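You operate a simulated robot arm through the tools that you are given. There is no shell and no other tool. Be economical: measure what you need, move in short steps, check, and stop when the job is done.

Carry out the task below with a simulated robot arm. There is one attempt and no reset: what you move stays moved.

Task
Brush the crumbs into the crumb pan and tip them into the cream bowl.
Fine: brush and pan go back.

It is judged by the outcome, as a careful person would: the job done as asked, and still so three seconds after it is handed in. It fails if anything else is knocked over, pushed out of place, dropped, spilled or broken.

Robot
A 6-joint arm with a two-finger parallel gripper, fixed in place. Base frame: the origin is at the foot of the arm, x ahead of it, y to its left, z up; the work surface is at about z = 75. Lengths are in cm, angles in degrees, forces in N, time in s.
With the tool pointing down near the work surface it reaches from about 18 to 64 cm from the base axis. Its first joint turns from -66.0 to 66.0 degrees. Payload 2.7 kg.
Tool frame: the origin (TCP) lies between the finger pads and is the grasp point; the fingertips stand 2.3 cm ahead of it; z points along the fingers, y is the line along which they close. Largest opening 9.4 cm; finger width 3.8, thickness 1; the body of the gripper, 5.4 by 9.6 cm, starts 3.9 cm behind the TCP.
Orientation is that of the tool frame in the base frame, as a unit quaternion [x, y, z, w]. With the fingers straight down and closing along the base's y, the tool's x points along the base's -x, its y along +y and its z along -z.

Tools
- The arm moves only by the tool jog_arm. Its argument "plan" is text: rows parted by semicolons, each of 7 numbers parted by spaces: the turn, a rotation vector about the tool's x, y, z in degrees, then the shift along the tool's x, y, z in m, then the opening, from 0 (shut) to 1 (fully open). In form: ax ay az dx dy dz grip; .... A call has 1 to 20 rows; each row shifts and turns the commanded pose from where the row before left it, along the tool's axes as they then stand. Each row takes 0.2 s and may step no farther than 5 cm and 8.6 degrees from the row before; otherwise, or with a gripper value out of range, the whole call is refused. Where a pose cannot be reached the arm comes as near as it can. A force on the tool above 40 N (or 10 N above the force at the start of the call, whichever is more), or a blocked arm, ends the call early, and 0.2 s more pass. Each finger travels about 4.5 cm/s and halts on what it meets, pressing with about 32 N; the grip force reading is that of the motor and also rises with nothing between the fingers. The clock runs only during rows and for 0.2 s after the last one: add rows that do not move to give the fingers time. It gives the time, the measured TCP pose, the force on the tool (base axes), the opening and the grip force at its end, in the units of the frame above (readings bear some noise).
- Cameras (640 x 400 px; columns grow to the right, rows downward): "scene" is fixed at [7.65, -44.18, 140.86]; the picture's right is [0.74, -0.67, 0.00], its down [-0.43, -0.47, -0.77] and it looks along [0.52, 0.57, -0.64] (base axes); focal length 310 px, centre (320, 200). "wrist" rides on the gripper at [-3.9, 0, -4.4] in the tool frame; the picture's right is [0.00, -1.00, 0.00], its down [0.97, 0.00, -0.24] and it looks along [0.24, 0.00, 0.97] (tool axes); focal length 218 px, centre (320, 200).
- snapshot(camera): a new picture of that camera. No time passes.
- measure_at(camera, pixels): for up to 12 pixels [column, row] of the newest picture of that camera ("zoom" is the newest enlarged one), the place [x, y, z] in the base frame of the surface seen there, good to about 0.3 cm, but the place of the scene camera against the robot may be out by one fixed shift of up to 2.5 cm in any direction. No time passes.
- close_up(camera, box): a new picture of the part [left, top, right, bottom] of that camera's present view, enlarged. No time passes.
- finish_job(): hands the job in; it is judged then, once.

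Keep the steps short. Do not move on a guess: measure, check each grasp and each placing, and mend mistakes. In all there are 80 turns and 38 pictures (those below and enlarged ones count). Leave the gripper open and the arm clear of the work at the hand-in unless told otherwise, and finish with a single line.

The tools are called after ">>>" as a command line: name --argument value ..., lists and objects as JSON in quotes. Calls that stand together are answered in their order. jog_arm: Moves the arm, as the interface text tells. Its arguments: {"type":"object","properties":{"plan":{"type":"string"}},"required":["plan"]} The other tools are called the same way: snapshot (camera) takes a picture; measure_at (camera, pixels) gives the place of the surface under pixels of a picture; close_up (camera, box) takes an enlarged picture of a part of a camera's view; finish_job () hands the job in.

At the start:

```text
clock: 0.0
ee_pos: [42.59, 11.1, 113.65]
ee_rot: [-0.001, 1.0, 0.001, 0.001]
contact_force: [0.1, 0.4, 0.2]
grip_width: 9.38
grip_force: 0.1
```

scene: 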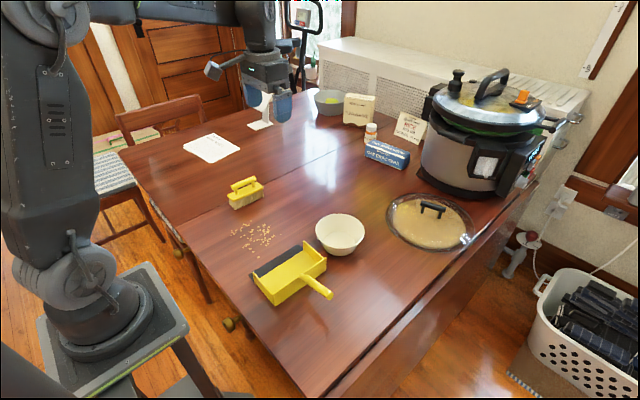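
wrist: 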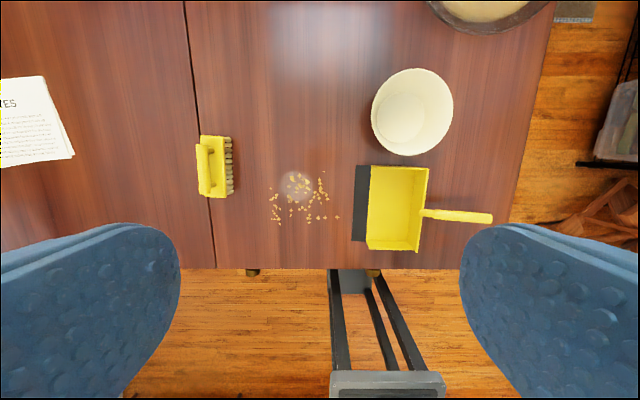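

I see the brush at wrist pixel (215,165), the crumbs around (300,200), the pan at (395,208) with its handle to the right, and the bowl at (412,110). I'll measure these points with the wrist camera and zoom in on them.

>>> measure_at --camera "wrist" --pixels '[[203, 165], [220, 165], [232, 165], [215, 137], [215, 195], [273, 205], [336, 217], [305, 180], [362, 168], [354, 240], [425, 170], [418, 250]]'

>>> measure_at --camera "wrist" --pixels '[[395, 208], [372, 168], [367, 248], [430, 213], [460, 215], [490, 218], [403, 118], [412, 70], [372, 110], [453, 105], [408, 154], [300, 222]]'

>>> close_up --camera "wrist" --box '[180, 60, 500, 260]'

>>> close_up --camera "scene" --box '[200, 160, 400, 310]'

```text
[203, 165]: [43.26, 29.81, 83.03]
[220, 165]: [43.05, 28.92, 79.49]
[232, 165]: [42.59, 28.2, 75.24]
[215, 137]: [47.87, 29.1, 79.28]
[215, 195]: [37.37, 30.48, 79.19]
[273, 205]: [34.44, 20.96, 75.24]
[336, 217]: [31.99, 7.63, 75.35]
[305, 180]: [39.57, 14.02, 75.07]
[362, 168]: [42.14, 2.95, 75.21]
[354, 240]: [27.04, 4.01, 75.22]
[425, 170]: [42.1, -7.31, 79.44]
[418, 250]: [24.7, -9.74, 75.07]
```

```text
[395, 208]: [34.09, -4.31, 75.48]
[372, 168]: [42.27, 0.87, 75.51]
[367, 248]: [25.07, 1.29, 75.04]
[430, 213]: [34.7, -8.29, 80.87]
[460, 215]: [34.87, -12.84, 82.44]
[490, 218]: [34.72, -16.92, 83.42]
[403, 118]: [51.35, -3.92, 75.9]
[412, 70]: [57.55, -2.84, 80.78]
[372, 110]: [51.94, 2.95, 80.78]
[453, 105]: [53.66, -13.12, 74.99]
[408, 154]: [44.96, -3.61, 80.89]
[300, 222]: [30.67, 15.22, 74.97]
```

```text
2.00 times, centred on (340, 160) of wrist
```

zoom: 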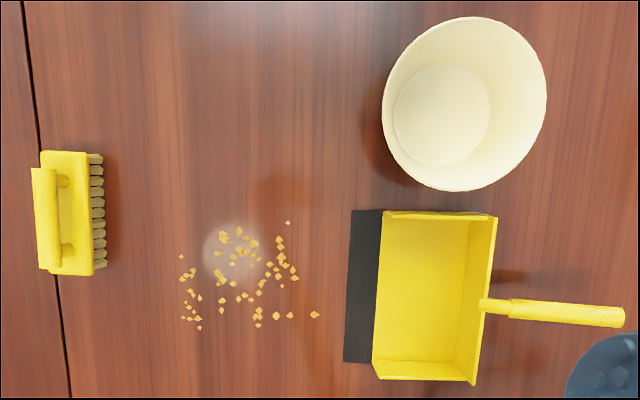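

```text
2.67 times, centred on (300, 235) of scene
```

zoom: 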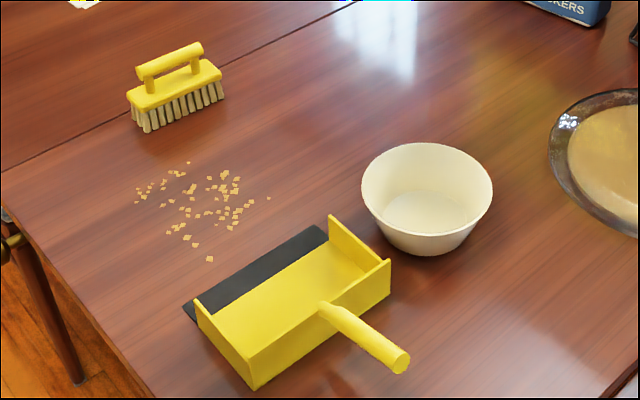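

The brush bar runs roughly along x near (42.5, 29.8) with its top at z 83. The pan opens towards +y, and the crumbs cover about x 30–41.5, y 7.5–21. Next I'll move above the brush with the gripper open and look again.

>>> jog_arm --plan "0 0 0 0 0.031 0.031 1;0 0 0 0 0.031 0.031 1;0 0 0 0 0.031 0.031 1;0 0 0 0 0.031 0.031 1;0 0 0 0 0.031 0.031 1;0 0 0 0 0.031 0.031 1;0 0 0 0 0 0 1;0 0 0 0 0 0 1"

>>> snapshot --camera "wrist"

```text
clock: 1.8
ee_pos: [42.3, 29.86, 94.93]
ee_rot: [-0.001, 1.0, 0.001, 0.001]
contact_force: [0.1, -0.1, -0.1]
grip_width: 9.37
grip_force: 0.0
```

```text
33 pictures are left
```

wrist: 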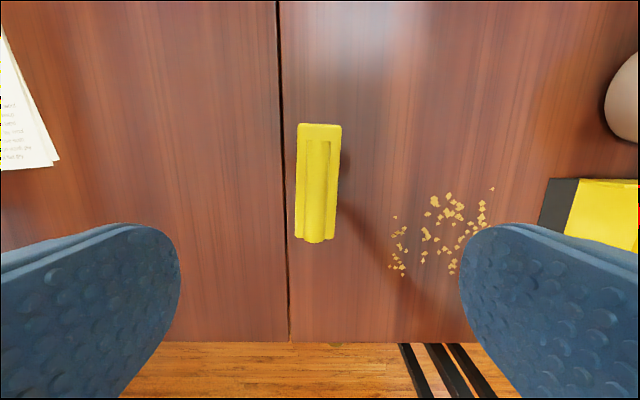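

The brush is now nearly centred, with its bar running from (318,142) to (315,235). I'll measure the bar and body edges.

>>> measure_at --camera "wrist" --pixels '[[318, 145], [317, 170], [316, 195], [315, 230], [308, 185], [326, 185], [299, 127], [340, 127], [335, 232], [297, 235], [332, 185], [320, 134]]'

>>> close_up --camera "wrist" --box '[260, 110, 400, 260]'

```text
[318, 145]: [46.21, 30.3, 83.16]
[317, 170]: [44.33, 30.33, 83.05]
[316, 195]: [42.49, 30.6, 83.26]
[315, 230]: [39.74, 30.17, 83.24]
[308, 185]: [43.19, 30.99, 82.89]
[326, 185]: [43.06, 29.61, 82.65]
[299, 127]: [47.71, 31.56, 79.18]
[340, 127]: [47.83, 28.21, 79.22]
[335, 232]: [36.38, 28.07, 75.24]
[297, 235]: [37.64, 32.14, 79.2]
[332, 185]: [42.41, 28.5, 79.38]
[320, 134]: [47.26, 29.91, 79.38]
```

```text
2.67 times, centred on (330, 185) of wrist
```

zoom: 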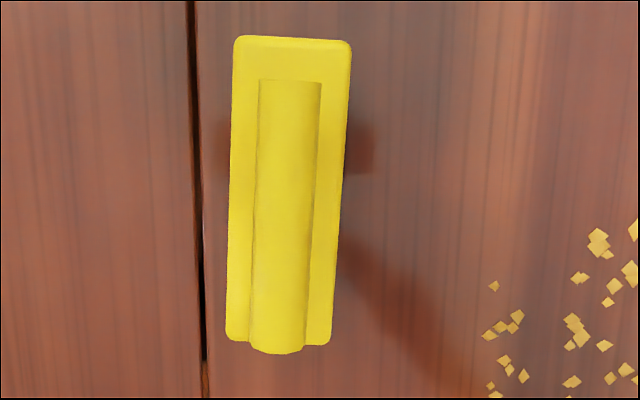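

The brush is centred at about (42.6, 30.2) with a yaw of −3°. The bar top is at z 83.2 and the body top at z 79.3. I'll turn 3°, centre the gripper, go down to z≈82.1 and then close.

>>> jog_arm --plan "0 0 3 -0.003 0.004 0 1;0 0 0 0 0 0.04 1;0 0 0 0 0 0.04 1;0 0 0 0 0 0.03 1;0 0 0 0 0 0.018 1;0 0 0 0 0 0 1;0 0 0 0 0 0 1"

>>> snapshot --camera "scene"

```text
clock: 3.4
ee_pos: [42.79, 30.09, 82.23]
ee_rot: [0.026, 1.0, 0.001, 0.001]
contact_force: [-0.5, 0.3, -0.3]
grip_width: 9.41
grip_force: 0.1
```

```text
31 pictures are left
```

scene: 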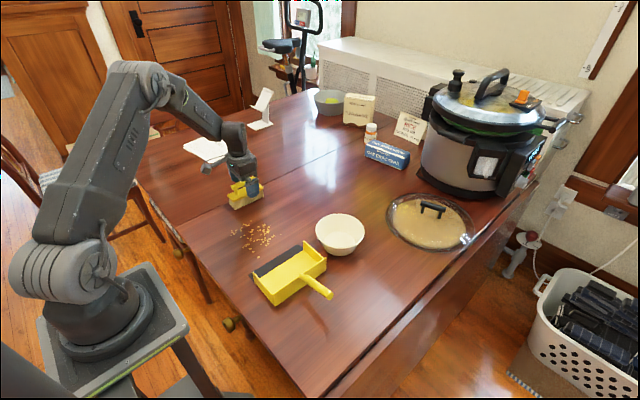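

The fingers straddle the bar, so I'm closing now.

>>> jog_arm --plan "0 0 0 0 0 0 0;0 0 0 0 0 0 0;0 0 0 0 0 0 0;0 0 0 0 0 0 0;0 0 0 0 0 0 0;0 0 0 0 0 0 0;0 0 0 0 0 0 0"

```text
clock: 5.0
ee_pos: [42.78, 30.13, 82.29]
ee_rot: [0.025, 1.0, 0.001, 0.001]
contact_force: [0.2, 0.8, -0.4]
grip_width: 1.69
grip_force: 32.0
```

The brush is gripped at width 1.69. I'll lift it 5 cm and move it towards the far side of the crumbs, over about (36.5, 25), then look.

>>> jog_arm --plan "0 0 0 0 0 -0.025 0;0 0 0 0 0 -0.025 0;0 0 0 0.02 -0.02 0 0;0 0 0 0.02 -0.02 0 0;0 0 0 0.02 -0.011 0 0;0 0 0 0 0 0 0;0 0 0 0 0 0 0"

>>> snapshot --camera "wrist"

>>> close_up --camera "scene" --box '[200, 140, 360, 310]'

```text
clock: 6.6
ee_pos: [36.59, 25.5, 87.22]
ee_rot: [0.025, 1.0, 0.002, 0.0]
contact_force: [0.3, -0.1, -1.1]
grip_width: 1.69
grip_force: 31.9
```

```text
30 pictures are left
```

wrist: 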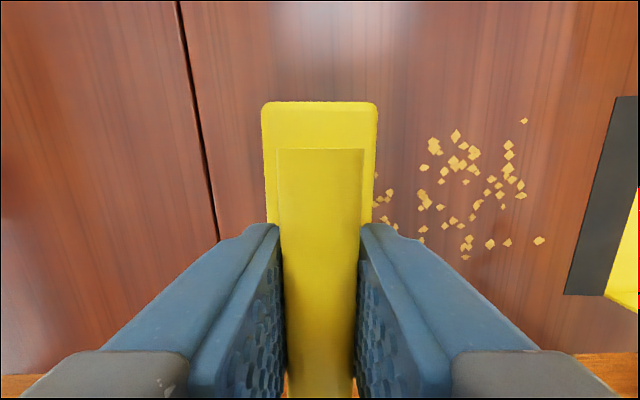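

```text
2.35 times, centred on (280, 225) of scene
```

zoom: 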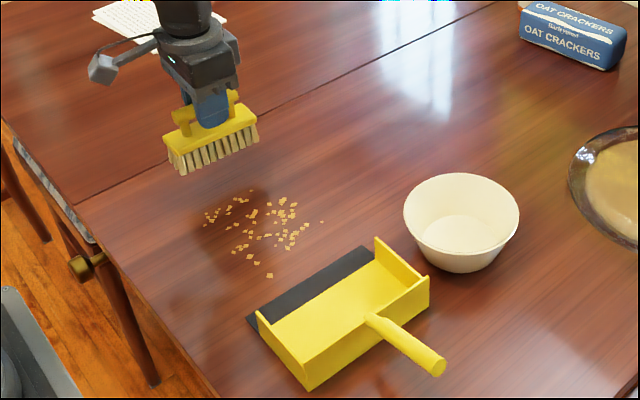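

The brush hangs level. I'll measure the outer crumbs and the pan lip in this wrist view.

>>> measure_at --camera "wrist" --pixels '[[523, 121], [455, 134], [466, 258], [422, 241], [376, 205], [390, 192], [539, 240], [506, 242], [617, 100], [567, 292], [602, 290], [625, 240]]'

>>> measure_at --camera "zoom" --pixels '[[248, 318], [262, 326], [304, 384], [380, 245], [376, 240], [428, 280], [370, 250], [256, 312], [310, 350], [340, 300], [408, 272], [204, 225]]'

```text
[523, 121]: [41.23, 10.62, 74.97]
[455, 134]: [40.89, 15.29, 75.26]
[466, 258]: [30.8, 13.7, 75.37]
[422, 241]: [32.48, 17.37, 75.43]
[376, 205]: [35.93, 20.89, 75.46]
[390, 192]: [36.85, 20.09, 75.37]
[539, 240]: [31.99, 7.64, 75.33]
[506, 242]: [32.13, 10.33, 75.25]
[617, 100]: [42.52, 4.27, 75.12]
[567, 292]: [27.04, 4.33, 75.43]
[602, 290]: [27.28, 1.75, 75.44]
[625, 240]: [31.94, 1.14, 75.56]
```

```text
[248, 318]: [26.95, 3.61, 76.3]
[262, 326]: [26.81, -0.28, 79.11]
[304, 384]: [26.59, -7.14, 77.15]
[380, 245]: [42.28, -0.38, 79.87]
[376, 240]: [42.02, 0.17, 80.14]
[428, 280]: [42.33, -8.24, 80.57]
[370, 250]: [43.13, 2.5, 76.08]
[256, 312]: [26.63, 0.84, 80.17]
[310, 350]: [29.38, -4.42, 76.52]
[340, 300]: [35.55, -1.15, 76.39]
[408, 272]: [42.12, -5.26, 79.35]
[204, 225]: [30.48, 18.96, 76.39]
```

The pan's yaw is about 0. Its lip edge is at y≈4.3, its inside runs x≈27.3–42.1, and its floor is at z≈75.5. The crumbs lie within x 30.8–41.2, y 7.6–21. I'll square the brush to yaw 0, lower it to its rest height behind the crumbs, and check the force.

>>> jog_arm --plan "0 0 -3 0.004 0 0.02 0;0 0 0 0 0 0.02 0;0 0 0 0 0 0.005 0;0 0 0 0 0 0.003 0;0 0 0 0 0 0 0"

```text
clock: 7.8
ee_pos: [36.18, 25.52, 82.46]
ee_rot: [-0.001, 1.0, 0.001, 0.001]
contact_force: [-0.3, -0.2, -1.1]
grip_width: 1.69
grip_force: 31.8
```

>>> jog_arm --plan "0 0 0 0 0 0.001 0;0 0 0 0 0 0.001 0;0 0 0 0 0 0 0"

```text
clock: 8.6
ee_pos: [36.24, 25.57, 82.33]
ee_rot: [-0.001, 1.0, 0.001, 0.002]
contact_force: [-4.6, 3.5, 14.3]
grip_width: 1.68
grip_force: 32.4
```

The bristles touch the table with 14 N. I'll ease up 0.1 cm and sweep slowly in −y, stopping short of the lip at TCP y≈8.

>>> jog_arm --plan "0 0 0 0 0 -0.001 0;0 0 0 0 -0.013 0 0;0 0 0 0 -0.013 0 0;0 0 0 0 -0.013 0 0;0 0 0 0 -0.013 0 0;0 0 0 0 -0.013 0 0;0 0 0 0 -0.013 0 0;0 0 0 0 -0.013 0 0;0 0 0 0 -0.013 0 0;0 0 0 0 -0.013 0 0;0 0 0 0 -0.013 0 0;0 0 0 0 -0.013 0 0;0 0 0 0 -0.013 0 0;0 0 0 0 -0.013 0 0;0 0 0 0 0 0 0"

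>>> snapshot --camera "wrist"

>>> close_up --camera "scene" --box '[200, 170, 360, 310]'

```text
clock: 11.8
ee_pos: [36.22, 8.47, 82.42]
ee_rot: [-0.001, 1.0, 0.001, 0.0]
contact_force: [0.6, -0.2, -1.0]
grip_width: 1.7
grip_force: 32.0
```

```text
28 pictures are left
```

wrist: 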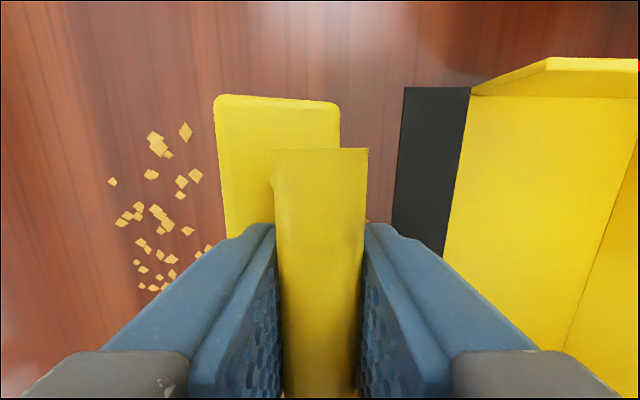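

```text
2.86 times, centred on (280, 240) of scene
```

zoom: 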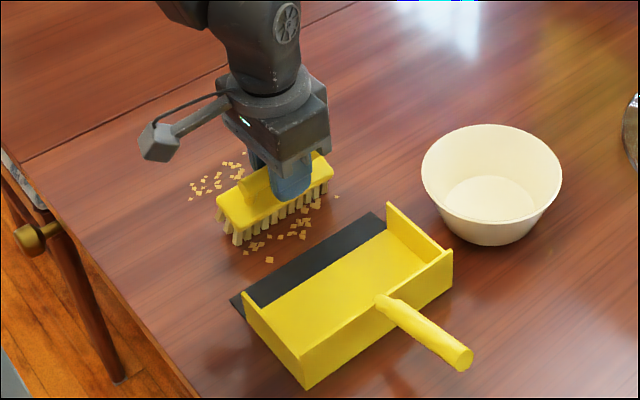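

The brush has rolled back in the grip: its body is shifted left of the bar in the wrist view, and many crumbs passed under it. The bar is slipping between the fingers. I'll lift the brush, carry it back behind the crumbs and set it down. Then I'll regrip lower, so that the fingertips rest on the body and stop it rolling.

>>> jog_arm --plan "0 0 0 0 0 -0.03 0;0 0 0 0 0 -0.03 0;0 0 0 0 0.04 0 0;0 0 0 0 0.04 0 0;0 0 0 0 0.04 0 0;0 0 0 0 0.04 0 0;0 0 0 0 0.04 0 0;0 0 0 0 0 0 0"

>>> close_up --camera "scene" --box '[190, 130, 370, 310]'

>>> snapshot --camera "wrist"

```text
clock: 13.6
ee_pos: [36.01, 28.76, 88.45]
ee_rot: [0.0, 1.0, 0.001, 0.001]
contact_force: [-0.2, 0.0, -0.7]
grip_width: 1.7
grip_force: 32.1
```

```text
2.22 times, centred on (280, 220) of scene
```

zoom: 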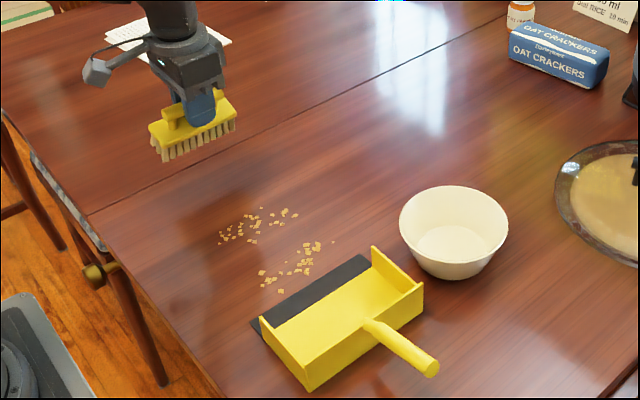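

```text
25 pictures are left
```

wrist: 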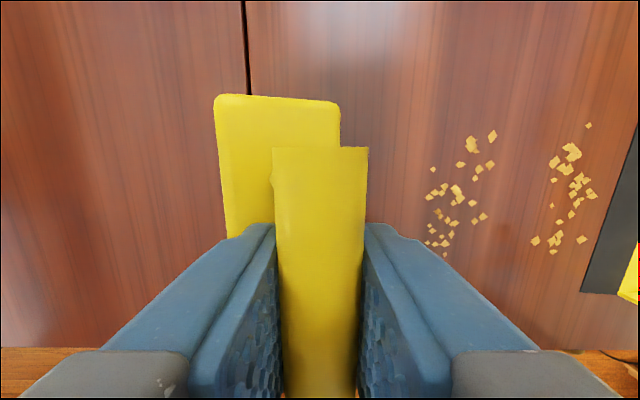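

About half the crumbs moved ahead. I'll measure the brush's tilt from two points across its body top.

>>> measure_at --camera "wrist" --pixels '[[225, 115], [245, 115], [270, 115], [300, 115], [330, 115], [230, 180], [262, 180], [320, 180]]'

```text
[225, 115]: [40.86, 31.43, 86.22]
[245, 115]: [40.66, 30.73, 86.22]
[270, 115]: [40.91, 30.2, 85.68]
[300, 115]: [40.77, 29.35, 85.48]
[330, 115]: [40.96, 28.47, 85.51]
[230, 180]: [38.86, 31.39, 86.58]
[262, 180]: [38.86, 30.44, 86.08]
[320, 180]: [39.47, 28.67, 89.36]
```

The body slopes about 16°, with its +y side high. I'll lower to z≈83.3 and tilt the tool 16° about its x to level the brush.

>>> jog_arm --plan "0 0 0 0 0 0.03 0;0 0 0 0 0 0.021 0;8 0 0 0 0 0 0;8 0 0 0 0 0 0;0 0 0 0 0 0 0"

>>> close_up --camera "scene" --box '[210, 130, 310, 230]'

```text
clock: 14.8
ee_pos: [36.13, 28.48, 83.32]
ee_rot: [-0.001, 0.99, -0.139, 0.001]
contact_force: [-0.2, -0.2, -0.9]
grip_width: 1.68
grip_force: 32.2
```

```text
4.00 times, centred on (260, 180) of scene
```

zoom: 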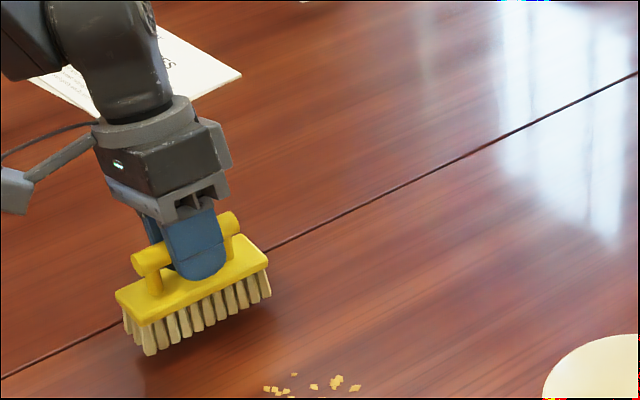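

The brush is level. I'll lower it about 0.9 cm in small steps until it touches.

>>> jog_arm --plan "0 0 0 0 0.0014 0.0048 0;0 0 0 0 0.0008 0.0029 0;0 0 0 0 0.0004 0.0015 0;0 0 0 0 0 0 0"

```text
clock: 15.8
ee_pos: [36.09, 28.57, 82.35]
ee_rot: [0.0, 0.99, -0.139, 0.001]
contact_force: [-0.1, 0.1, -1.4]
grip_width: 1.69
grip_force: 32.1
```

>>> jog_arm --plan "0 0 0 0 0.0003 0.001 0;0 0 0 0 0.0003 0.001 0;0 0 0 0 0 0 0"

```text
clock: 16.6
ee_pos: [36.09, 28.68, 82.06]
ee_rot: [-0.001, 0.991, -0.137, 0.001]
contact_force: [-1.3, -0.2, 5.2]
grip_width: 1.71
grip_force: 31.7
```

It's touching with 5 N. I'll open the gripper, turn the tool upright again, and check the position.

>>> jog_arm --plan "0 0 0 0 0 0 1;0 0 0 0 0 0 1;0 0 0 0 0 0 1;0 0 0 0 0 0 1;0 0 0 0 0 0 1;0 0 0 0 0 0 1;-8 0 0 0 0 0 1;-8 0 0 0 0 0 1;0 0 0 0 0 0 1"

>>> snapshot --camera "wrist"

```text
clock: 17.4
ee_pos: [36.43, 28.62, 82.72]
ee_rot: [0.0, 0.99, -0.138, 0.005]
contact_force: [-1.2, -8.8, 30.2]
grip_width: 8.29
grip_force: 0.1
stopped in row 4: the force on the tool passed its limit (the readings are from after the stop); the commanded pose is now the measured one
```

```text
23 pictures are left
```

wrist: 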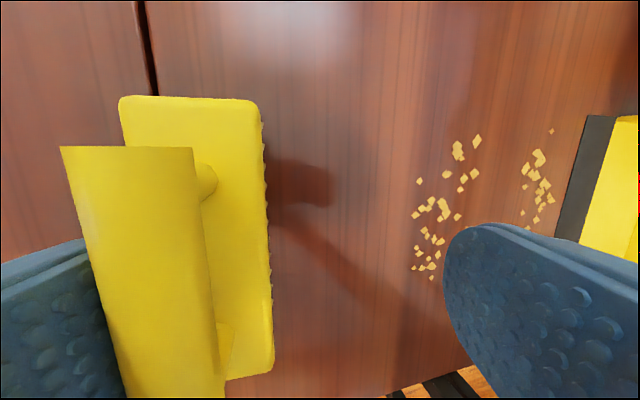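

The opening was cut short: force 30 N upward, with something against the left finger. I'll look from the scene camera before moving.

>>> close_up --camera "scene" --box '[210, 130, 310, 230]'

>>> measure_at --camera "wrist" --pixels '[[130, 110], [180, 110], [245, 110], [80, 160], [130, 160], [185, 160], [230, 180], [250, 300], [30, 270]]'

```text
4.00 times, centred on (260, 180) of scene
```

zoom: 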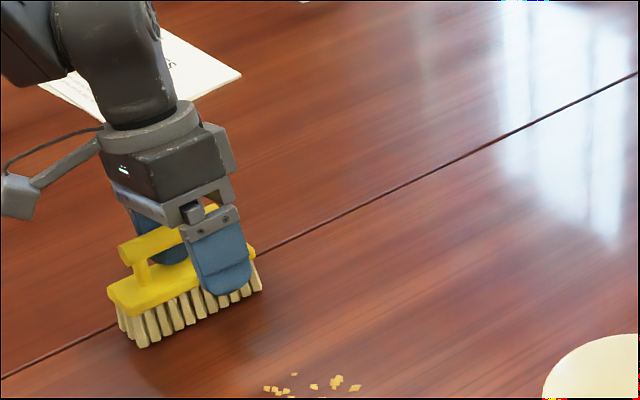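

```text
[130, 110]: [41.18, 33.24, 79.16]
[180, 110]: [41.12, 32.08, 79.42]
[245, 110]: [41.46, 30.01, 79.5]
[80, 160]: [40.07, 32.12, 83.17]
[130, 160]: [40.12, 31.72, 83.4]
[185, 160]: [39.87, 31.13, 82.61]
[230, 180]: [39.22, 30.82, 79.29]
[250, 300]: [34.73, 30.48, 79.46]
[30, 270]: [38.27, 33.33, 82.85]
```

The brush stands flat on the table; the left fingertip dragged it about 3 cm in +y, and its centre is now at about y 31.6. I'll raise the tool straight up off it and then turn upright.

>>> jog_arm --plan "0 0 0 0 -0.003 -0.01 0.9;0 0 0 0 -0.011 -0.038 0.9;0 0 0 0 -0.011 -0.038 1;-8 0 0 0 0 0 1;-8 0 0 0 0 0 1;0 0 0 0 0.03 0 1;0 0 0 0 0 0 1"

>>> snapshot --camera "wrist"

```text
clock: 19.0
ee_pos: [36.35, 31.57, 91.32]
ee_rot: [-0.001, 1.0, 0.001, 0.003]
contact_force: [-0.2, -0.3, 0.8]
grip_width: 9.4
grip_force: 0.2
```

```text
21 pictures are left
```

wrist: 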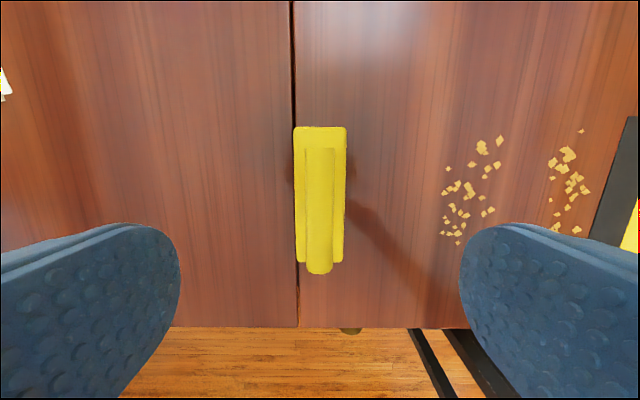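

The brush stands flat, centred at column 320 and aligned. I'll go down to z≈81.9 and part-close to 0.3, so the fingers sit above the body beside the bar.

>>> jog_arm --plan "0 0 0 0 0 0.04 1;0 0 0 0 0 0.04 1;0 0 0 0 0 0.014 1;0 0 0 0 0 0 0.3;0 0 0 0 0 0 0.3;0 0 0 0 0 0 0.3;0 0 0 0 0 0 0.3;0 0 0 0 0 0 0.3;0 0 0 0 0 0 0.3"

```text
clock: 21.0
ee_pos: [36.06, 31.67, 81.87]
ee_rot: [-0.001, 1.0, 0.001, 0.002]
contact_force: [0.0, 0.8, -0.3]
grip_width: 2.81
grip_force: 0.0
```

Now I'll lower in 0.1 cm steps until the fingertips touch the brush body.

>>> jog_arm --plan "0 0 0 0 0 0.001 0.3;0 0 0 0 0 0.001 0.3;0 0 0 0 0 0 0.3"

```text
clock: 21.8
ee_pos: [36.22, 31.73, 81.7]
ee_rot: [-0.001, 1.0, 0.002, 0.003]
contact_force: [-0.3, 0.3, -0.1]
grip_width: 2.78
grip_force: 0.0
```

>>> jog_arm --plan "0 0 0 0 0 0.001 0.3;0 0 0 0 0 0.001 0.3;0 0 0 0 0 0 0.3"

```text
clock: 22.6
ee_pos: [36.31, 31.52, 81.61]
ee_rot: [-0.001, 1.0, 0.001, 0.002]
contact_force: [0.8, 0.0, -0.2]
grip_width: 2.79
grip_force: 0.0
```

>>> jog_arm --plan "0 0 0 0 0 0.001 0.3;0 0 0 0 0 0.001 0.3;0 0 0 0 0 0 0.3"

```text
clock: 23.4
ee_pos: [36.19, 31.62, 81.43]
ee_rot: [0.0, 1.0, 0.002, 0.003]
contact_force: [-5.3, -2.5, 20.4]
grip_width: 2.8
grip_force: 0.2
```

The fingertips rest on the body (20 N), so I'll close on the bar.

>>> jog_arm --plan "0 0 0 0 0 -0.0005 0;0 0 0 0 0 0 0;0 0 0 0 0 0 0;0 0 0 0 0 0 0"

```text
clock: 24.4
ee_pos: [36.41, 31.61, 81.65]
ee_rot: [-0.002, 1.0, 0.003, 0.004]
contact_force: [3.8, 4.1, 16.8]
grip_width: 1.69
grip_force: 31.9
```

Gripped at 1.69 with the fingertips on the body. I'll lift 0.1 cm and sweep again towards −y, stopping near y≈8.5.

>>> jog_arm --plan "0 0 0 0 0 -0.0012 0;0 0 0 0 -0.014 0 0;0 0 0 0 -0.014 0 0;0 0 0 0 -0.014 0 0;0 0 0 0 -0.014 0 0;0 0 0 0 -0.014 0 0;0 0 0 0 -0.014 0 0;0 0 0 0 -0.014 0 0;0 0 0 0 -0.014 0 0;0 0 0 0 -0.014 0 0;0 0 0 0 -0.014 0 0;0 0 0 0 -0.014 0 0"

>>> close_up --camera "scene" --box '[200, 160, 340, 300]'

```text
clock: 27.0
ee_pos: [36.25, 16.2, 81.49]
ee_rot: [-0.001, 1.0, 0.001, 0.003]
contact_force: [-1.2, 4.7, 14.0]
grip_width: 1.68
grip_force: 31.7
```

```text
2.86 times, centred on (270, 230) of scene
```

zoom: 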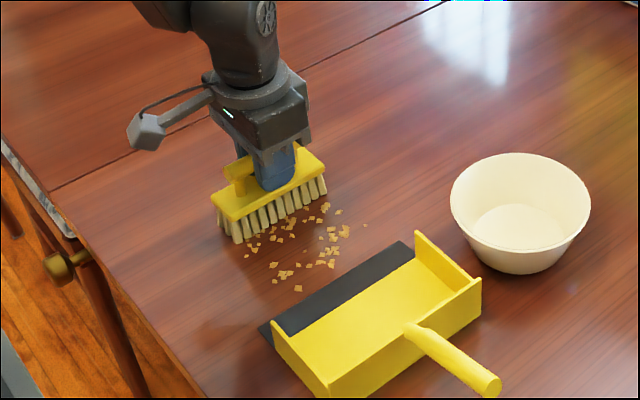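

The brush stays upright and the crumbs gather ahead of it. I'll continue to y≈8.

>>> jog_arm --plan "0 0 0 0 -0.013 -0.0003 0;0 0 0 0 -0.013 0 0;0 0 0 0 -0.013 0 0;0 0 0 0 -0.013 0 0;0 0 0 0 -0.013 0 0;0 0 0 0 -0.013 0 0;0 0 0 0 0 0 0"

>>> close_up --camera "scene" --box '[200, 170, 340, 310]'

>>> snapshot --camera "wrist"

```text
clock: 28.6
ee_pos: [36.21, 8.34, 81.59]
ee_rot: [-0.001, 1.0, 0.0, 0.002]
contact_force: [0.0, 0.3, 0.4]
grip_width: 1.69
grip_force: 31.5
```

```text
2.86 times, centred on (270, 240) of scene
```

zoom: 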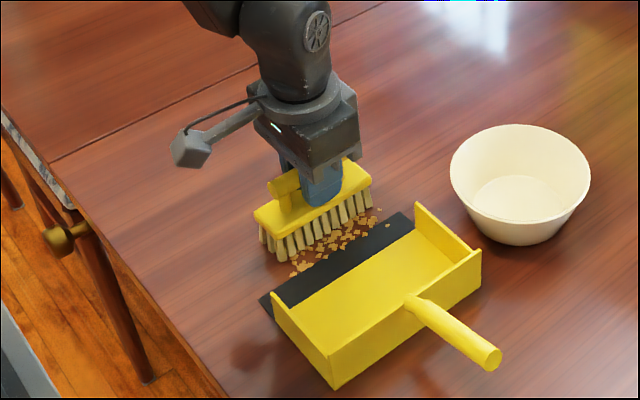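

```text
18 pictures are left
```

wrist: 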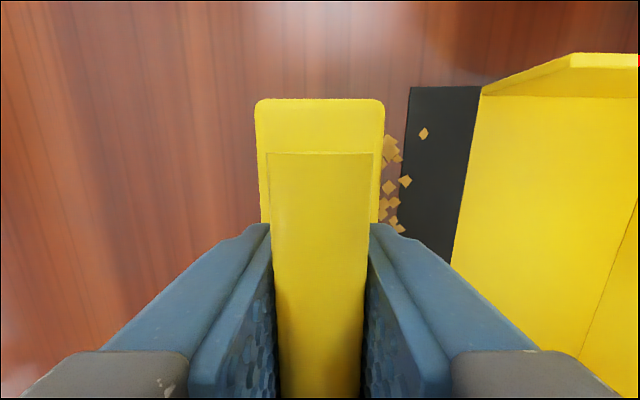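

All the crumbs lie in front of the brush at the lip, with nothing left behind. I'll push on over the lip, rising gradually by about 0.4 cm, and into the pan.

>>> jog_arm --plan "0 0 0 0 -0.01 0 0;0 0 0 0 -0.01 -0.001 0;0 0 0 0 -0.01 -0.0015 0;0 0 0 0 -0.01 -0.001 0;0 0 0 0 -0.012 -0.0005 0;0 0 0 0 -0.012 0 0;0 0 0 0 -0.012 0 0;0 0 0 0 -0.012 0 0;0 0 0 0 0 0 0"

>>> close_up --camera "scene" --box '[220, 190, 360, 320]'

```text
clock: 30.6
ee_pos: [36.3, -0.48, 81.97]
ee_rot: [-0.001, 1.0, 0.002, 0.002]
contact_force: [-0.4, 0.6, -1.1]
grip_width: 1.7
grip_force: 31.9
```

```text
3.08 times, centred on (290, 255) of scene
```

zoom: 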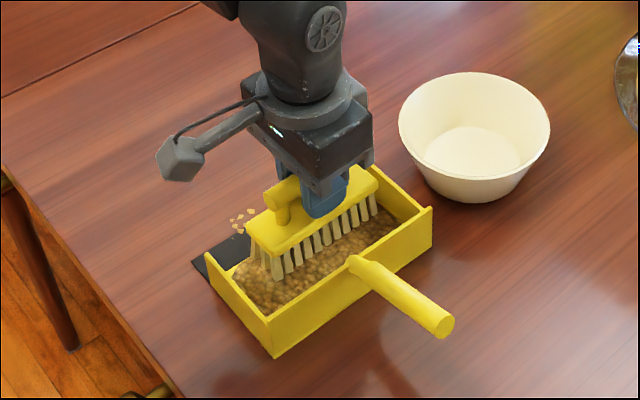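

Most crumbs are in the pan, and a few remain just outside the lip near zoom (240,218). I'll lift the brush straight up, move it back to y≈14 at a height, and look.

>>> jog_arm --plan "0 0 0 0 0 -0.03 0;0 0 0 0 0 -0.04 0;0 0 0 0 0.03 0 0;0 0 0 0 0.04 0 0;0 0 0 0 0.04 0 0;0 0 0 0 0.04 0 0;0 0 0 0 0 0 0"

>>> snapshot --camera "wrist"

>>> close_up --camera "scene" --box '[210, 180, 350, 310]'

```text
clock: 32.2
ee_pos: [36.3, 14.61, 89.04]
ee_rot: [-0.001, 1.0, 0.001, 0.002]
contact_force: [-0.1, 0.1, -1.4]
grip_width: 1.71
grip_force: 32.0
```

```text
16 pictures are left
```

wrist: 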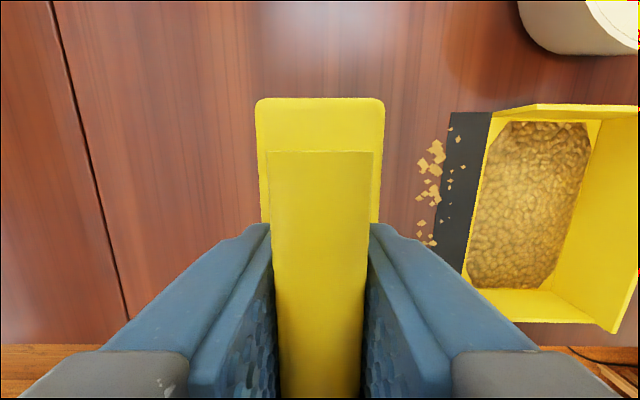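

```text
3.08 times, centred on (280, 245) of scene
```

zoom: 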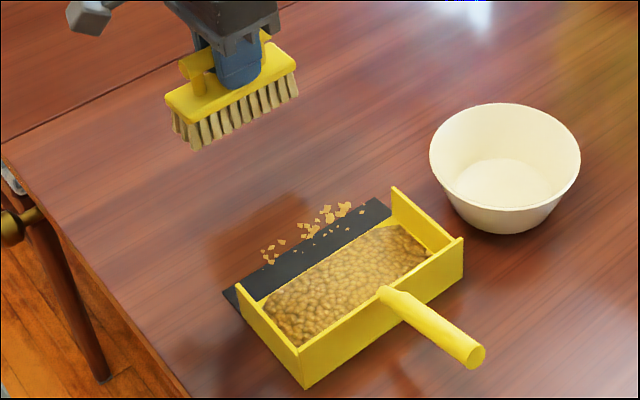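

Remaining crumbs sit at and on the lip edge. I'll measure them.

>>> measure_at --camera "wrist" --pixels '[[437, 147], [418, 166], [431, 243], [418, 198], [462, 140], [448, 221], [453, 114], [440, 250], [470, 160], [530, 200], [545, 106], [540, 317]]'

```text
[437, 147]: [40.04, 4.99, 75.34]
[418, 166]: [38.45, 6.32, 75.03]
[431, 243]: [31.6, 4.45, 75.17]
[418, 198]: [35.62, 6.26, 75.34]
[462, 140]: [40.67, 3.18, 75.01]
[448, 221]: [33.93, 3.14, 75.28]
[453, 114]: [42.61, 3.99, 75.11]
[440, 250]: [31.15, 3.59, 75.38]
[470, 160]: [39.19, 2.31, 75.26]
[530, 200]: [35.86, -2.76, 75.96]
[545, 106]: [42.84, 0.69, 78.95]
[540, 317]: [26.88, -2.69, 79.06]
```

The lip is practically at table height, so I'll keep the brush low this time. First I'll lower it behind the crumbs at y≈11.

>>> jog_arm --plan "0 0 0 0 -0.018 0.035 0;0 0 0 0 -0.018 0.034 0;0 0 0 0 0 0.004 0;0 0 0 0 0 0.0015 0;0 0 0 0 0 0 0"

```text
clock: 33.4
ee_pos: [36.44, 10.94, 81.68]
ee_rot: [-0.001, 1.0, 0.002, 0.003]
contact_force: [0.3, -0.4, -2.2]
grip_width: 1.71
grip_force: 32.7
```

>>> jog_arm --plan "0 0 0 0.001 0 0.001 0;0 0 0 0 -0.01 0 0;0 0 0 0 -0.01 0 0;0 0 0 0 -0.01 0 0;0 0 0 0 -0.01 0 0;0 0 0 0 -0.005 0 0;0 0 0 0 -0.005 -0.0005 0;0 0 0 0 -0.005 -0.0005 0;0 0 0 0 0 0 0"

>>> close_up --camera "scene" --box '[210, 180, 350, 310]'

```text
clock: 35.4
ee_pos: [36.24, 5.68, 81.5]
ee_rot: [-0.002, 1.0, 0.002, 0.003]
contact_force: [2.4, 10.7, 25.7]
grip_width: 1.69
grip_force: 32.0
```

```text
3.08 times, centred on (280, 245) of scene
```

zoom: 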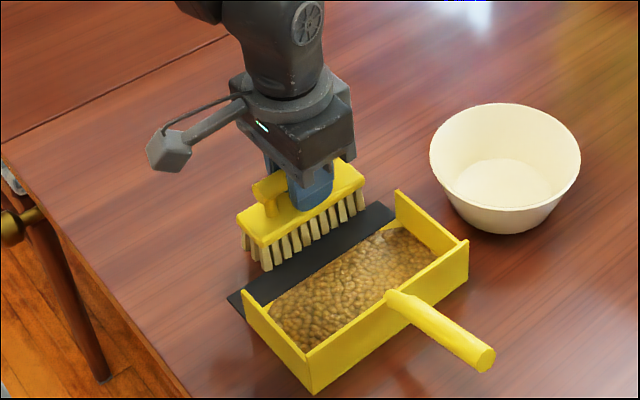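

The brush front is at the lip with 26 N pressing, and the pan has been nudged a little. I'll raise 0.2 cm and carry on over the lip, then lift and look.

>>> jog_arm --plan "0 0 0 0 0 -0.002 0;0 0 0 0 -0.008 0 0;0 0 0 0 -0.008 -0.0005 0;0 0 0 0 -0.008 -0.0005 0;0 0 0 0 -0.01 0 0;0 0 0 0 -0.01 0 0;0 0 0 0 0 0 0"

>>> jog_arm --plan "0 0 0 0 0 -0.03 0;0 0 0 0 0 -0.04 0;0 0 0 0 0.03 0 0;0 0 0 0 0.04 0 0;0 0 0 0 0.04 0 0;0 0 0 0 0 0 0"

>>> snapshot --camera "wrist"

```text
clock: 37.0
ee_pos: [36.23, 1.22, 81.95]
ee_rot: [-0.001, 1.0, 0.001, 0.004]
contact_force: [-2.8, 14.7, 31.0]
grip_width: 1.73
grip_force: 32.5
```

```text
clock: 38.4
ee_pos: [36.14, 12.1, 88.91]
ee_rot: [0.0, 1.0, 0.001, 0.002]
contact_force: [0.6, 0.3, -0.7]
grip_width: 1.69
grip_force: 31.9
```

```text
13 pictures are left
```

wrist: 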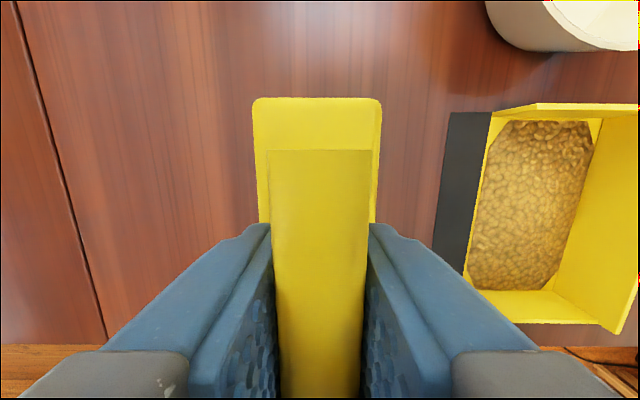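

All crumbs are in the pan; the table and lip look clean. The pan was pushed about 2.4 cm in −y, and I'll restore that when I put it back. Now I'll return the brush to its original spot (TCP 42.78, 30.13, yaw −3°).

>>> jog_arm --plan "0 0 0 -0.0132 0.036 0 0;0 0 0 -0.0132 0.036 0 0;0 0 0 -0.0132 0.036 0 0;0 0 0 -0.0132 0.036 0 0;0 0 0 -0.0132 0.036 0 0;0 0 3 0 0 0.03 0;0 0 0 0 0 0.03 0;0 0 0 0 0 0.01 0;0 0 0 0 0 0 0"

```text
clock: 40.4
ee_pos: [42.84, 29.96, 81.77]
ee_rot: [0.026, 1.0, 0.003, 0.002]
contact_force: [-0.4, -0.2, -1.4]
grip_width: 1.7
grip_force: 32.4
```

>>> jog_arm --plan "0 0 0 0 0.0015 0.001 0;0 0 0 0 0 0.001 0;0 0 0 0 0 0.0005 0;0 0 0 0 0 0 0"

```text
clock: 41.4
ee_pos: [42.79, 30.15, 81.7]
ee_rot: [0.025, 1.0, 0.001, 0.002]
contact_force: [-1.1, -0.4, -1.6]
grip_width: 1.69
grip_force: 31.6
```

>>> jog_arm --plan "0 0 0 0 0 0.001 0;0 0 0 0 0 0.001 0;0 0 0 0 0 0 0"

```text
clock: 42.2
ee_pos: [42.89, 30.27, 81.62]
ee_rot: [0.025, 1.0, 0.003, 0.002]
contact_force: [-3.1, 2.0, 12.0]
grip_width: 1.69
grip_force: 31.9
```

It's on the table (12 N). I'll open a little while easing up, then rise clear.

>>> jog_arm --plan "0 0 0 0 0 -0.001 0.25;0 0 0 0 0 -0.001 0.3;0 0 0 0 0 0 0.35;0 0 0 0 0 -0.03 0.4;0 0 0 0 0 -0.04 0.7;0 0 0 0 0 -0.04 1;0 0 0 0 0 0 1;0 0 0 0 0 0 1"

>>> snapshot --camera "wrist"

```text
clock: 44.0
ee_pos: [42.75, 30.0, 92.5]
ee_rot: [0.026, 1.0, 0.002, 0.003]
contact_force: [0.3, 0.4, 0.7]
grip_width: 9.35
grip_force: 0.1
```

```text
12 pictures are left
```

wrist: 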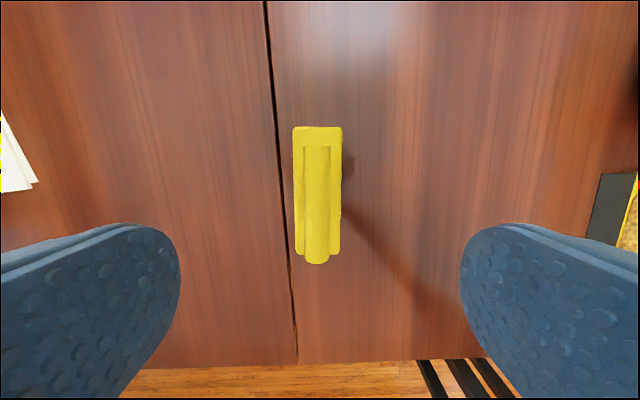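

The brush stands where it was. Next I'll travel high to above the pan handle, near (34.8, −13), and turn the tool about 88° so the fingers close along x.

>>> jog_arm --plan "0 0 0 0.0058 -0.0434 -0.0075 1;0 0 0 0.0058 -0.0434 -0.0075 1;0 0 0 0.0058 -0.0434 -0.0075 1;0 0 0 0.0058 -0.0434 -0.0075 1;0 0 0 0.0058 -0.0434 -0.0075 1;0 0 0 0.0058 -0.0434 -0.0075 1;0 0 0 0.0058 -0.0434 -0.0075 1;0 0 0 0.0058 -0.0434 -0.0075 1;0 0 0 0.0058 -0.0434 -0.0075 1;0 0 0 0.0058 -0.0434 -0.0075 1;0 0 8.5 0 0 0 1;0 0 8.5 0 0 0 1;0 0 8.5 0 0 0 1;0 0 8.5 0 0 0 1;0 0 8.5 0 0 0 1;0 0 8.5 0 0 0 1;0 0 8.5 0 0 0 1;0 0 8.5 0 0 0 1;0 0 8.5 0 0 0 1;0 0 8.5 0 0 0 1"

>>> snapshot --camera "wrist"

```text
clock: 48.2
ee_pos: [34.67, -12.88, 99.84]
ee_rot: [0.695, 0.719, 0.003, 0.002]
contact_force: [-0.4, 0.2, 0.0]
grip_width: 9.38
grip_force: 0.1
```

```text
11 pictures are left
```

wrist: 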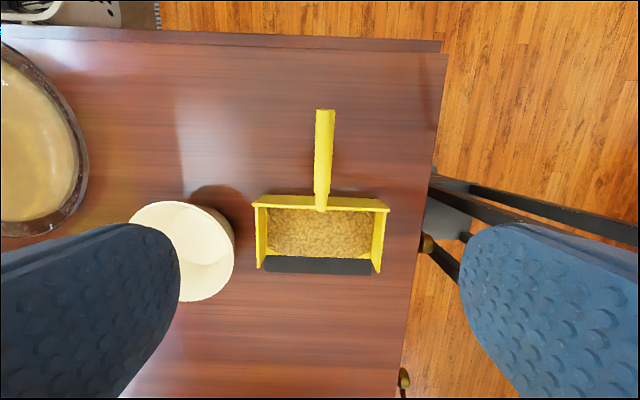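

The yaw is right and the handle runs from (323,205) to (325,110) in the picture. I'll measure the handle, pan corners and bowl.

>>> measure_at --camera "wrist" --pixels '[[325, 113], [325, 140], [323, 165], [322, 190], [316, 150], [332, 150], [256, 200], [388, 204], [266, 270], [369, 273], [382, 262], [262, 260]]'

>>> measure_at --camera "wrist" --pixels '[[180, 203], [234, 240], [190, 300], [320, 230], [290, 245], [350, 245], [320, 200], [75, 170], [30, 80]]'

```text
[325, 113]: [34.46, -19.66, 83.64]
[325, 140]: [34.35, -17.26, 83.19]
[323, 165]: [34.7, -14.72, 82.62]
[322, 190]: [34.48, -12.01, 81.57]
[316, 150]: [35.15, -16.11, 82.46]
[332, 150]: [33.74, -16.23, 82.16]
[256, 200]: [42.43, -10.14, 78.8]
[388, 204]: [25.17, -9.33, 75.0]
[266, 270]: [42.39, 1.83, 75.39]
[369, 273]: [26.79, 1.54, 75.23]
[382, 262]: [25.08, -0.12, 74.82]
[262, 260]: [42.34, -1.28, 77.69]
```

```text
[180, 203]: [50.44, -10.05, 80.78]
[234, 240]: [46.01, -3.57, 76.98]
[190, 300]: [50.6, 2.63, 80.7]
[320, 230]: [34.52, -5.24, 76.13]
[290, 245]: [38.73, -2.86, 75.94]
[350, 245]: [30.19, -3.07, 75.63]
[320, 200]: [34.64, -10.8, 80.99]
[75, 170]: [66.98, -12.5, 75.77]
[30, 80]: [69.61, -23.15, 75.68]
```

The handle axis is at x≈34.5 with its top at z≈82 near y=−13, and the back wall ends at y≈−10.3. The bowl is centred at (51.2, −3.7) with its rim at z 80.8. I'll go down to grip at (34.5, −13.1, 81.2) and close.

>>> jog_arm --plan "0 0 2 -0.0022 -0.0015 0 1;0 0 0 0 0 0.046 1;0 0 0 0 0 0.046 1;0 0 0 0 0 0.046 1;0 0 0 0 0 0.03 1;0 0 0 0 0 0.018 1;0 0 0 0 0 0 0;0 0 0 0 0 0 0;0 0 0 0 0 0 0;0 0 0 0 0 0 0;0 0 0 0 0 0 0;0 0 0 0 0 0 0;0 0 0 0 0 0 0"

>>> close_up --camera "scene" --box '[220, 190, 380, 310]'

```text
clock: 51.0
ee_pos: [34.65, -13.17, 81.46]
ee_rot: [0.707, 0.708, 0.003, 0.0]
contact_force: [-0.4, 0.6, 0.0]
grip_width: 1.76
grip_force: 32.4
```

```text
3.33 times, centred on (300, 250) of scene
```

zoom: 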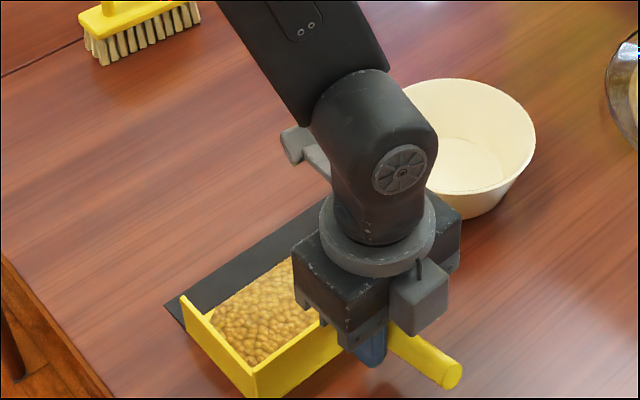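

The handle is gripped (width 1.76). I'll lift the pan 4 cm, checking for sag.

>>> jog_arm --plan "0 0 0 0 0 -0.01 0;0 0 0 0 0 -0.01 0;0 0 0 0 0 -0.02 0;0 0 0 0 0 0 0;0 0 0 0 0 0 0"

>>> close_up --camera "scene" --box '[220, 180, 380, 310]'

```text
clock: 52.2
ee_pos: [34.53, -13.08, 85.43]
ee_rot: [0.706, 0.708, 0.004, 0.0]
contact_force: [-0.2, -0.2, -1.7]
grip_width: 1.75
grip_force: 31.8
```

```text
3.08 times, centred on (300, 245) of scene
```

zoom: 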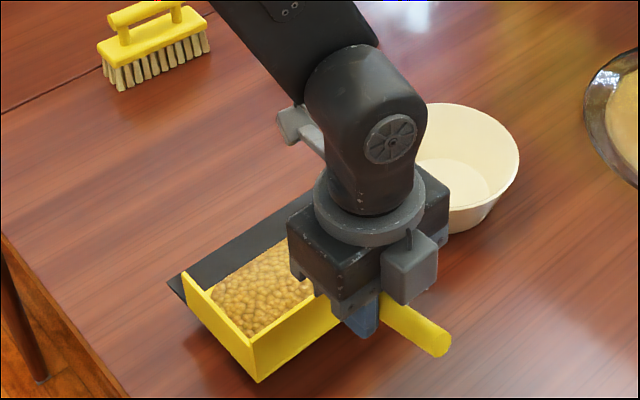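

The pan hangs level at 1.7 N. Before moving towards the bowl, I'll check where the cooker and lid stand.

>>> snapshot --camera "scene"

>>> measure_at --camera "scene" --pixels '[[425, 165], [424, 110], [430, 95], [460, 185], [388, 205], [388, 155], [432, 207], [472, 235]]'

```text
8 pictures are left
```

scene: 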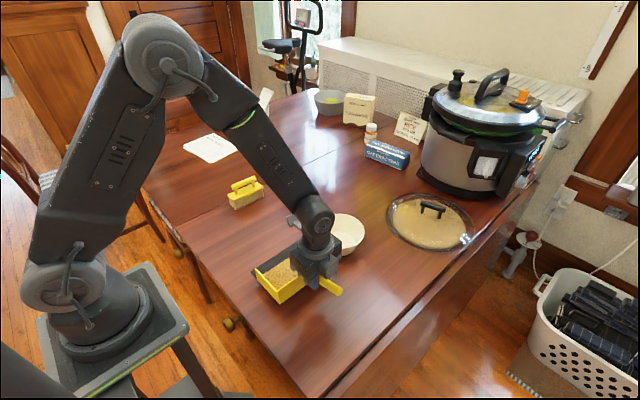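

```text
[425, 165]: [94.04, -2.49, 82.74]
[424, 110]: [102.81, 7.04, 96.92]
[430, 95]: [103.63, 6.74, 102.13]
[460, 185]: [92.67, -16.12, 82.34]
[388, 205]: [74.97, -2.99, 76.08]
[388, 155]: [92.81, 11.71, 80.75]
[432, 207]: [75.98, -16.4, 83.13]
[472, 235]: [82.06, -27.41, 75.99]
```

The cooker is beyond x 90, so the way is clear. I'll raise the pan, move it to x≈53, tip its front up 10° and roll its −x side down 35° to gather the crumbs along that wall.

>>> jog_arm --plan "0 5 0 0 0 -0.04 0;0 0 0 0 0 -0.04 0;0 0 0 0 0 -0.04 0;0 5 0 0 0 -0.04 0;0 0 0 0 0.045 0 0;0 0 0 0 0.045 0 0;0 0 0 0 0.045 0 0;0 0 0 0 0.045 0 0;-7 0 0 0 0 0 0;-7 0 0 0 0 0 0;-7 0 0 0 0 0 0;-7 0 0 0 0 0 0;-7 0 0 0 0 0 0;0 0 0 0 0 0 0;0 0 0 0 0 0 0"

>>> close_up --camera "scene" --box '[230, 130, 430, 290]'

```text
clock: 55.4
ee_pos: [52.51, -14.07, 101.45]
ee_rot: [0.689, 0.653, 0.274, 0.153]
contact_force: [-0.6, 0.0, -2.9]
grip_width: 1.74
grip_force: 31.6
```

```text
2.50 times, centred on (330, 210) of scene
```

zoom: 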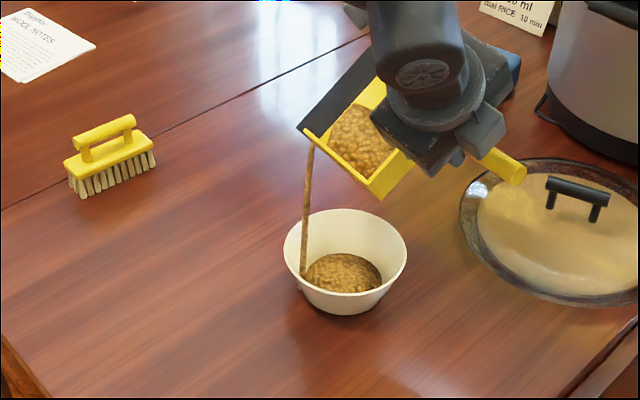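

The crumbs pour like a stream already, off the −x front corner, and are landing inside the bowl off-centre, with the corner at about (49.8, −0.3). I'll gently shift so the corner is over the bowl's middle, and come 6 cm lower.

>>> jog_arm --plan "0 0 0 -0.0088 -0.0038 0.0103 0;0 0 0 -0.0088 -0.0038 0.0103 0;0 0 0 -0.0088 -0.0038 0.0103 0;0 0 0 -0.0088 -0.0038 0.0103 0;0 0 0 -0.0088 -0.0038 0.0103 0;0 0 0 0 0 0 0"

>>> close_up --camera "scene" --box '[230, 150, 430, 290]'

```text
clock: 56.8
ee_pos: [54.09, -17.34, 95.34]
ee_rot: [0.689, 0.653, 0.273, 0.153]
contact_force: [0.7, 0.7, -3.0]
grip_width: 1.73
grip_force: 31.7
```

```text
2.86 times, centred on (330, 220) of scene
```

zoom: 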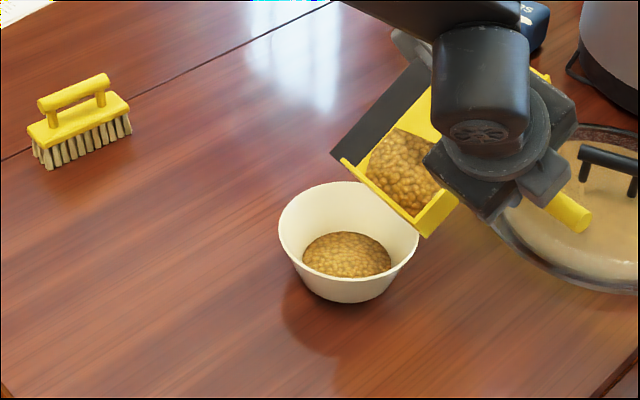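

The stream stopped with the table clean, and the corner is over the bowl's middle at about (51.4, −3.5, 88.6). Now I'll pitch the front down from −10° to +20° in steps while shifting to keep the corner over the bowl.

>>> jog_arm --plan "0 -6.14 -4.30 0.01275 0.0051 -0.0073 0;0 0 0 0 0 0 0;0 -6.14 -4.30 0.01147 0.0060 -0.0086 0;0 0 0 0 0 0 0;0 -6.14 -4.30 0.0100 0.0068 -0.0098 0;0 0 0 0 0 0 0;0 -6.14 -4.30 0.0084 0.0075 -0.0107 0;0 0 0 0 0 0 0"

>>> close_up --camera "scene" --box '[230, 150, 430, 290]'

```text
clock: 58.6
ee_pos: [54.03, -14.6, 99.16]
ee_rot: [0.642, 0.695, 0.115, 0.303]
contact_force: [0.2, -0.5, -1.2]
grip_width: 1.74
grip_force: 31.7
out of reach, approached as far as the arm can: row 5, 7
```

```text
2.86 times, centred on (330, 220) of scene
```

zoom: 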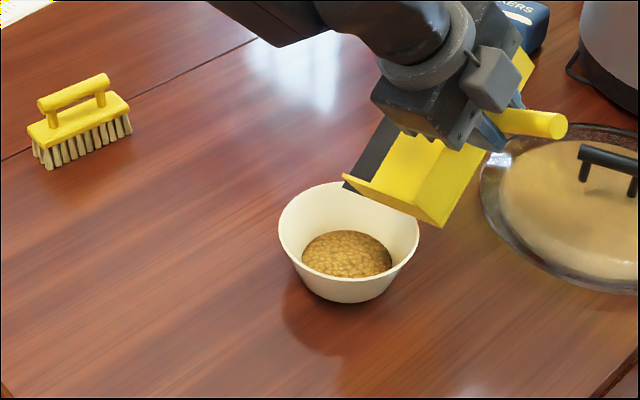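

The pan floor now looks empty and the table is clean; the arm reached about 16° of forward pitch. I'll hold there a couple of seconds so any remainder runs out, then look closely.

>>> jog_arm --plan "0 0 0 0 0 0 0;0 0 0 0 0 0 0;0 0 0 0 0 0 0;0 0 0 0 0 0 0;0 0 0 0 0 0 0;0 0 0 0 0 0 0;0 0 0 0 0 0 0;0 0 0 0 0 0 0;0 0 0 0 0 0 0;0 0 0 0 0 0 0"

```text
clock: 60.8
ee_pos: [53.85, -14.71, 99.03]
ee_rot: [0.642, 0.695, 0.114, 0.303]
contact_force: [-0.8, 0.1, -1.9]
grip_width: 1.74
grip_force: 31.6
```

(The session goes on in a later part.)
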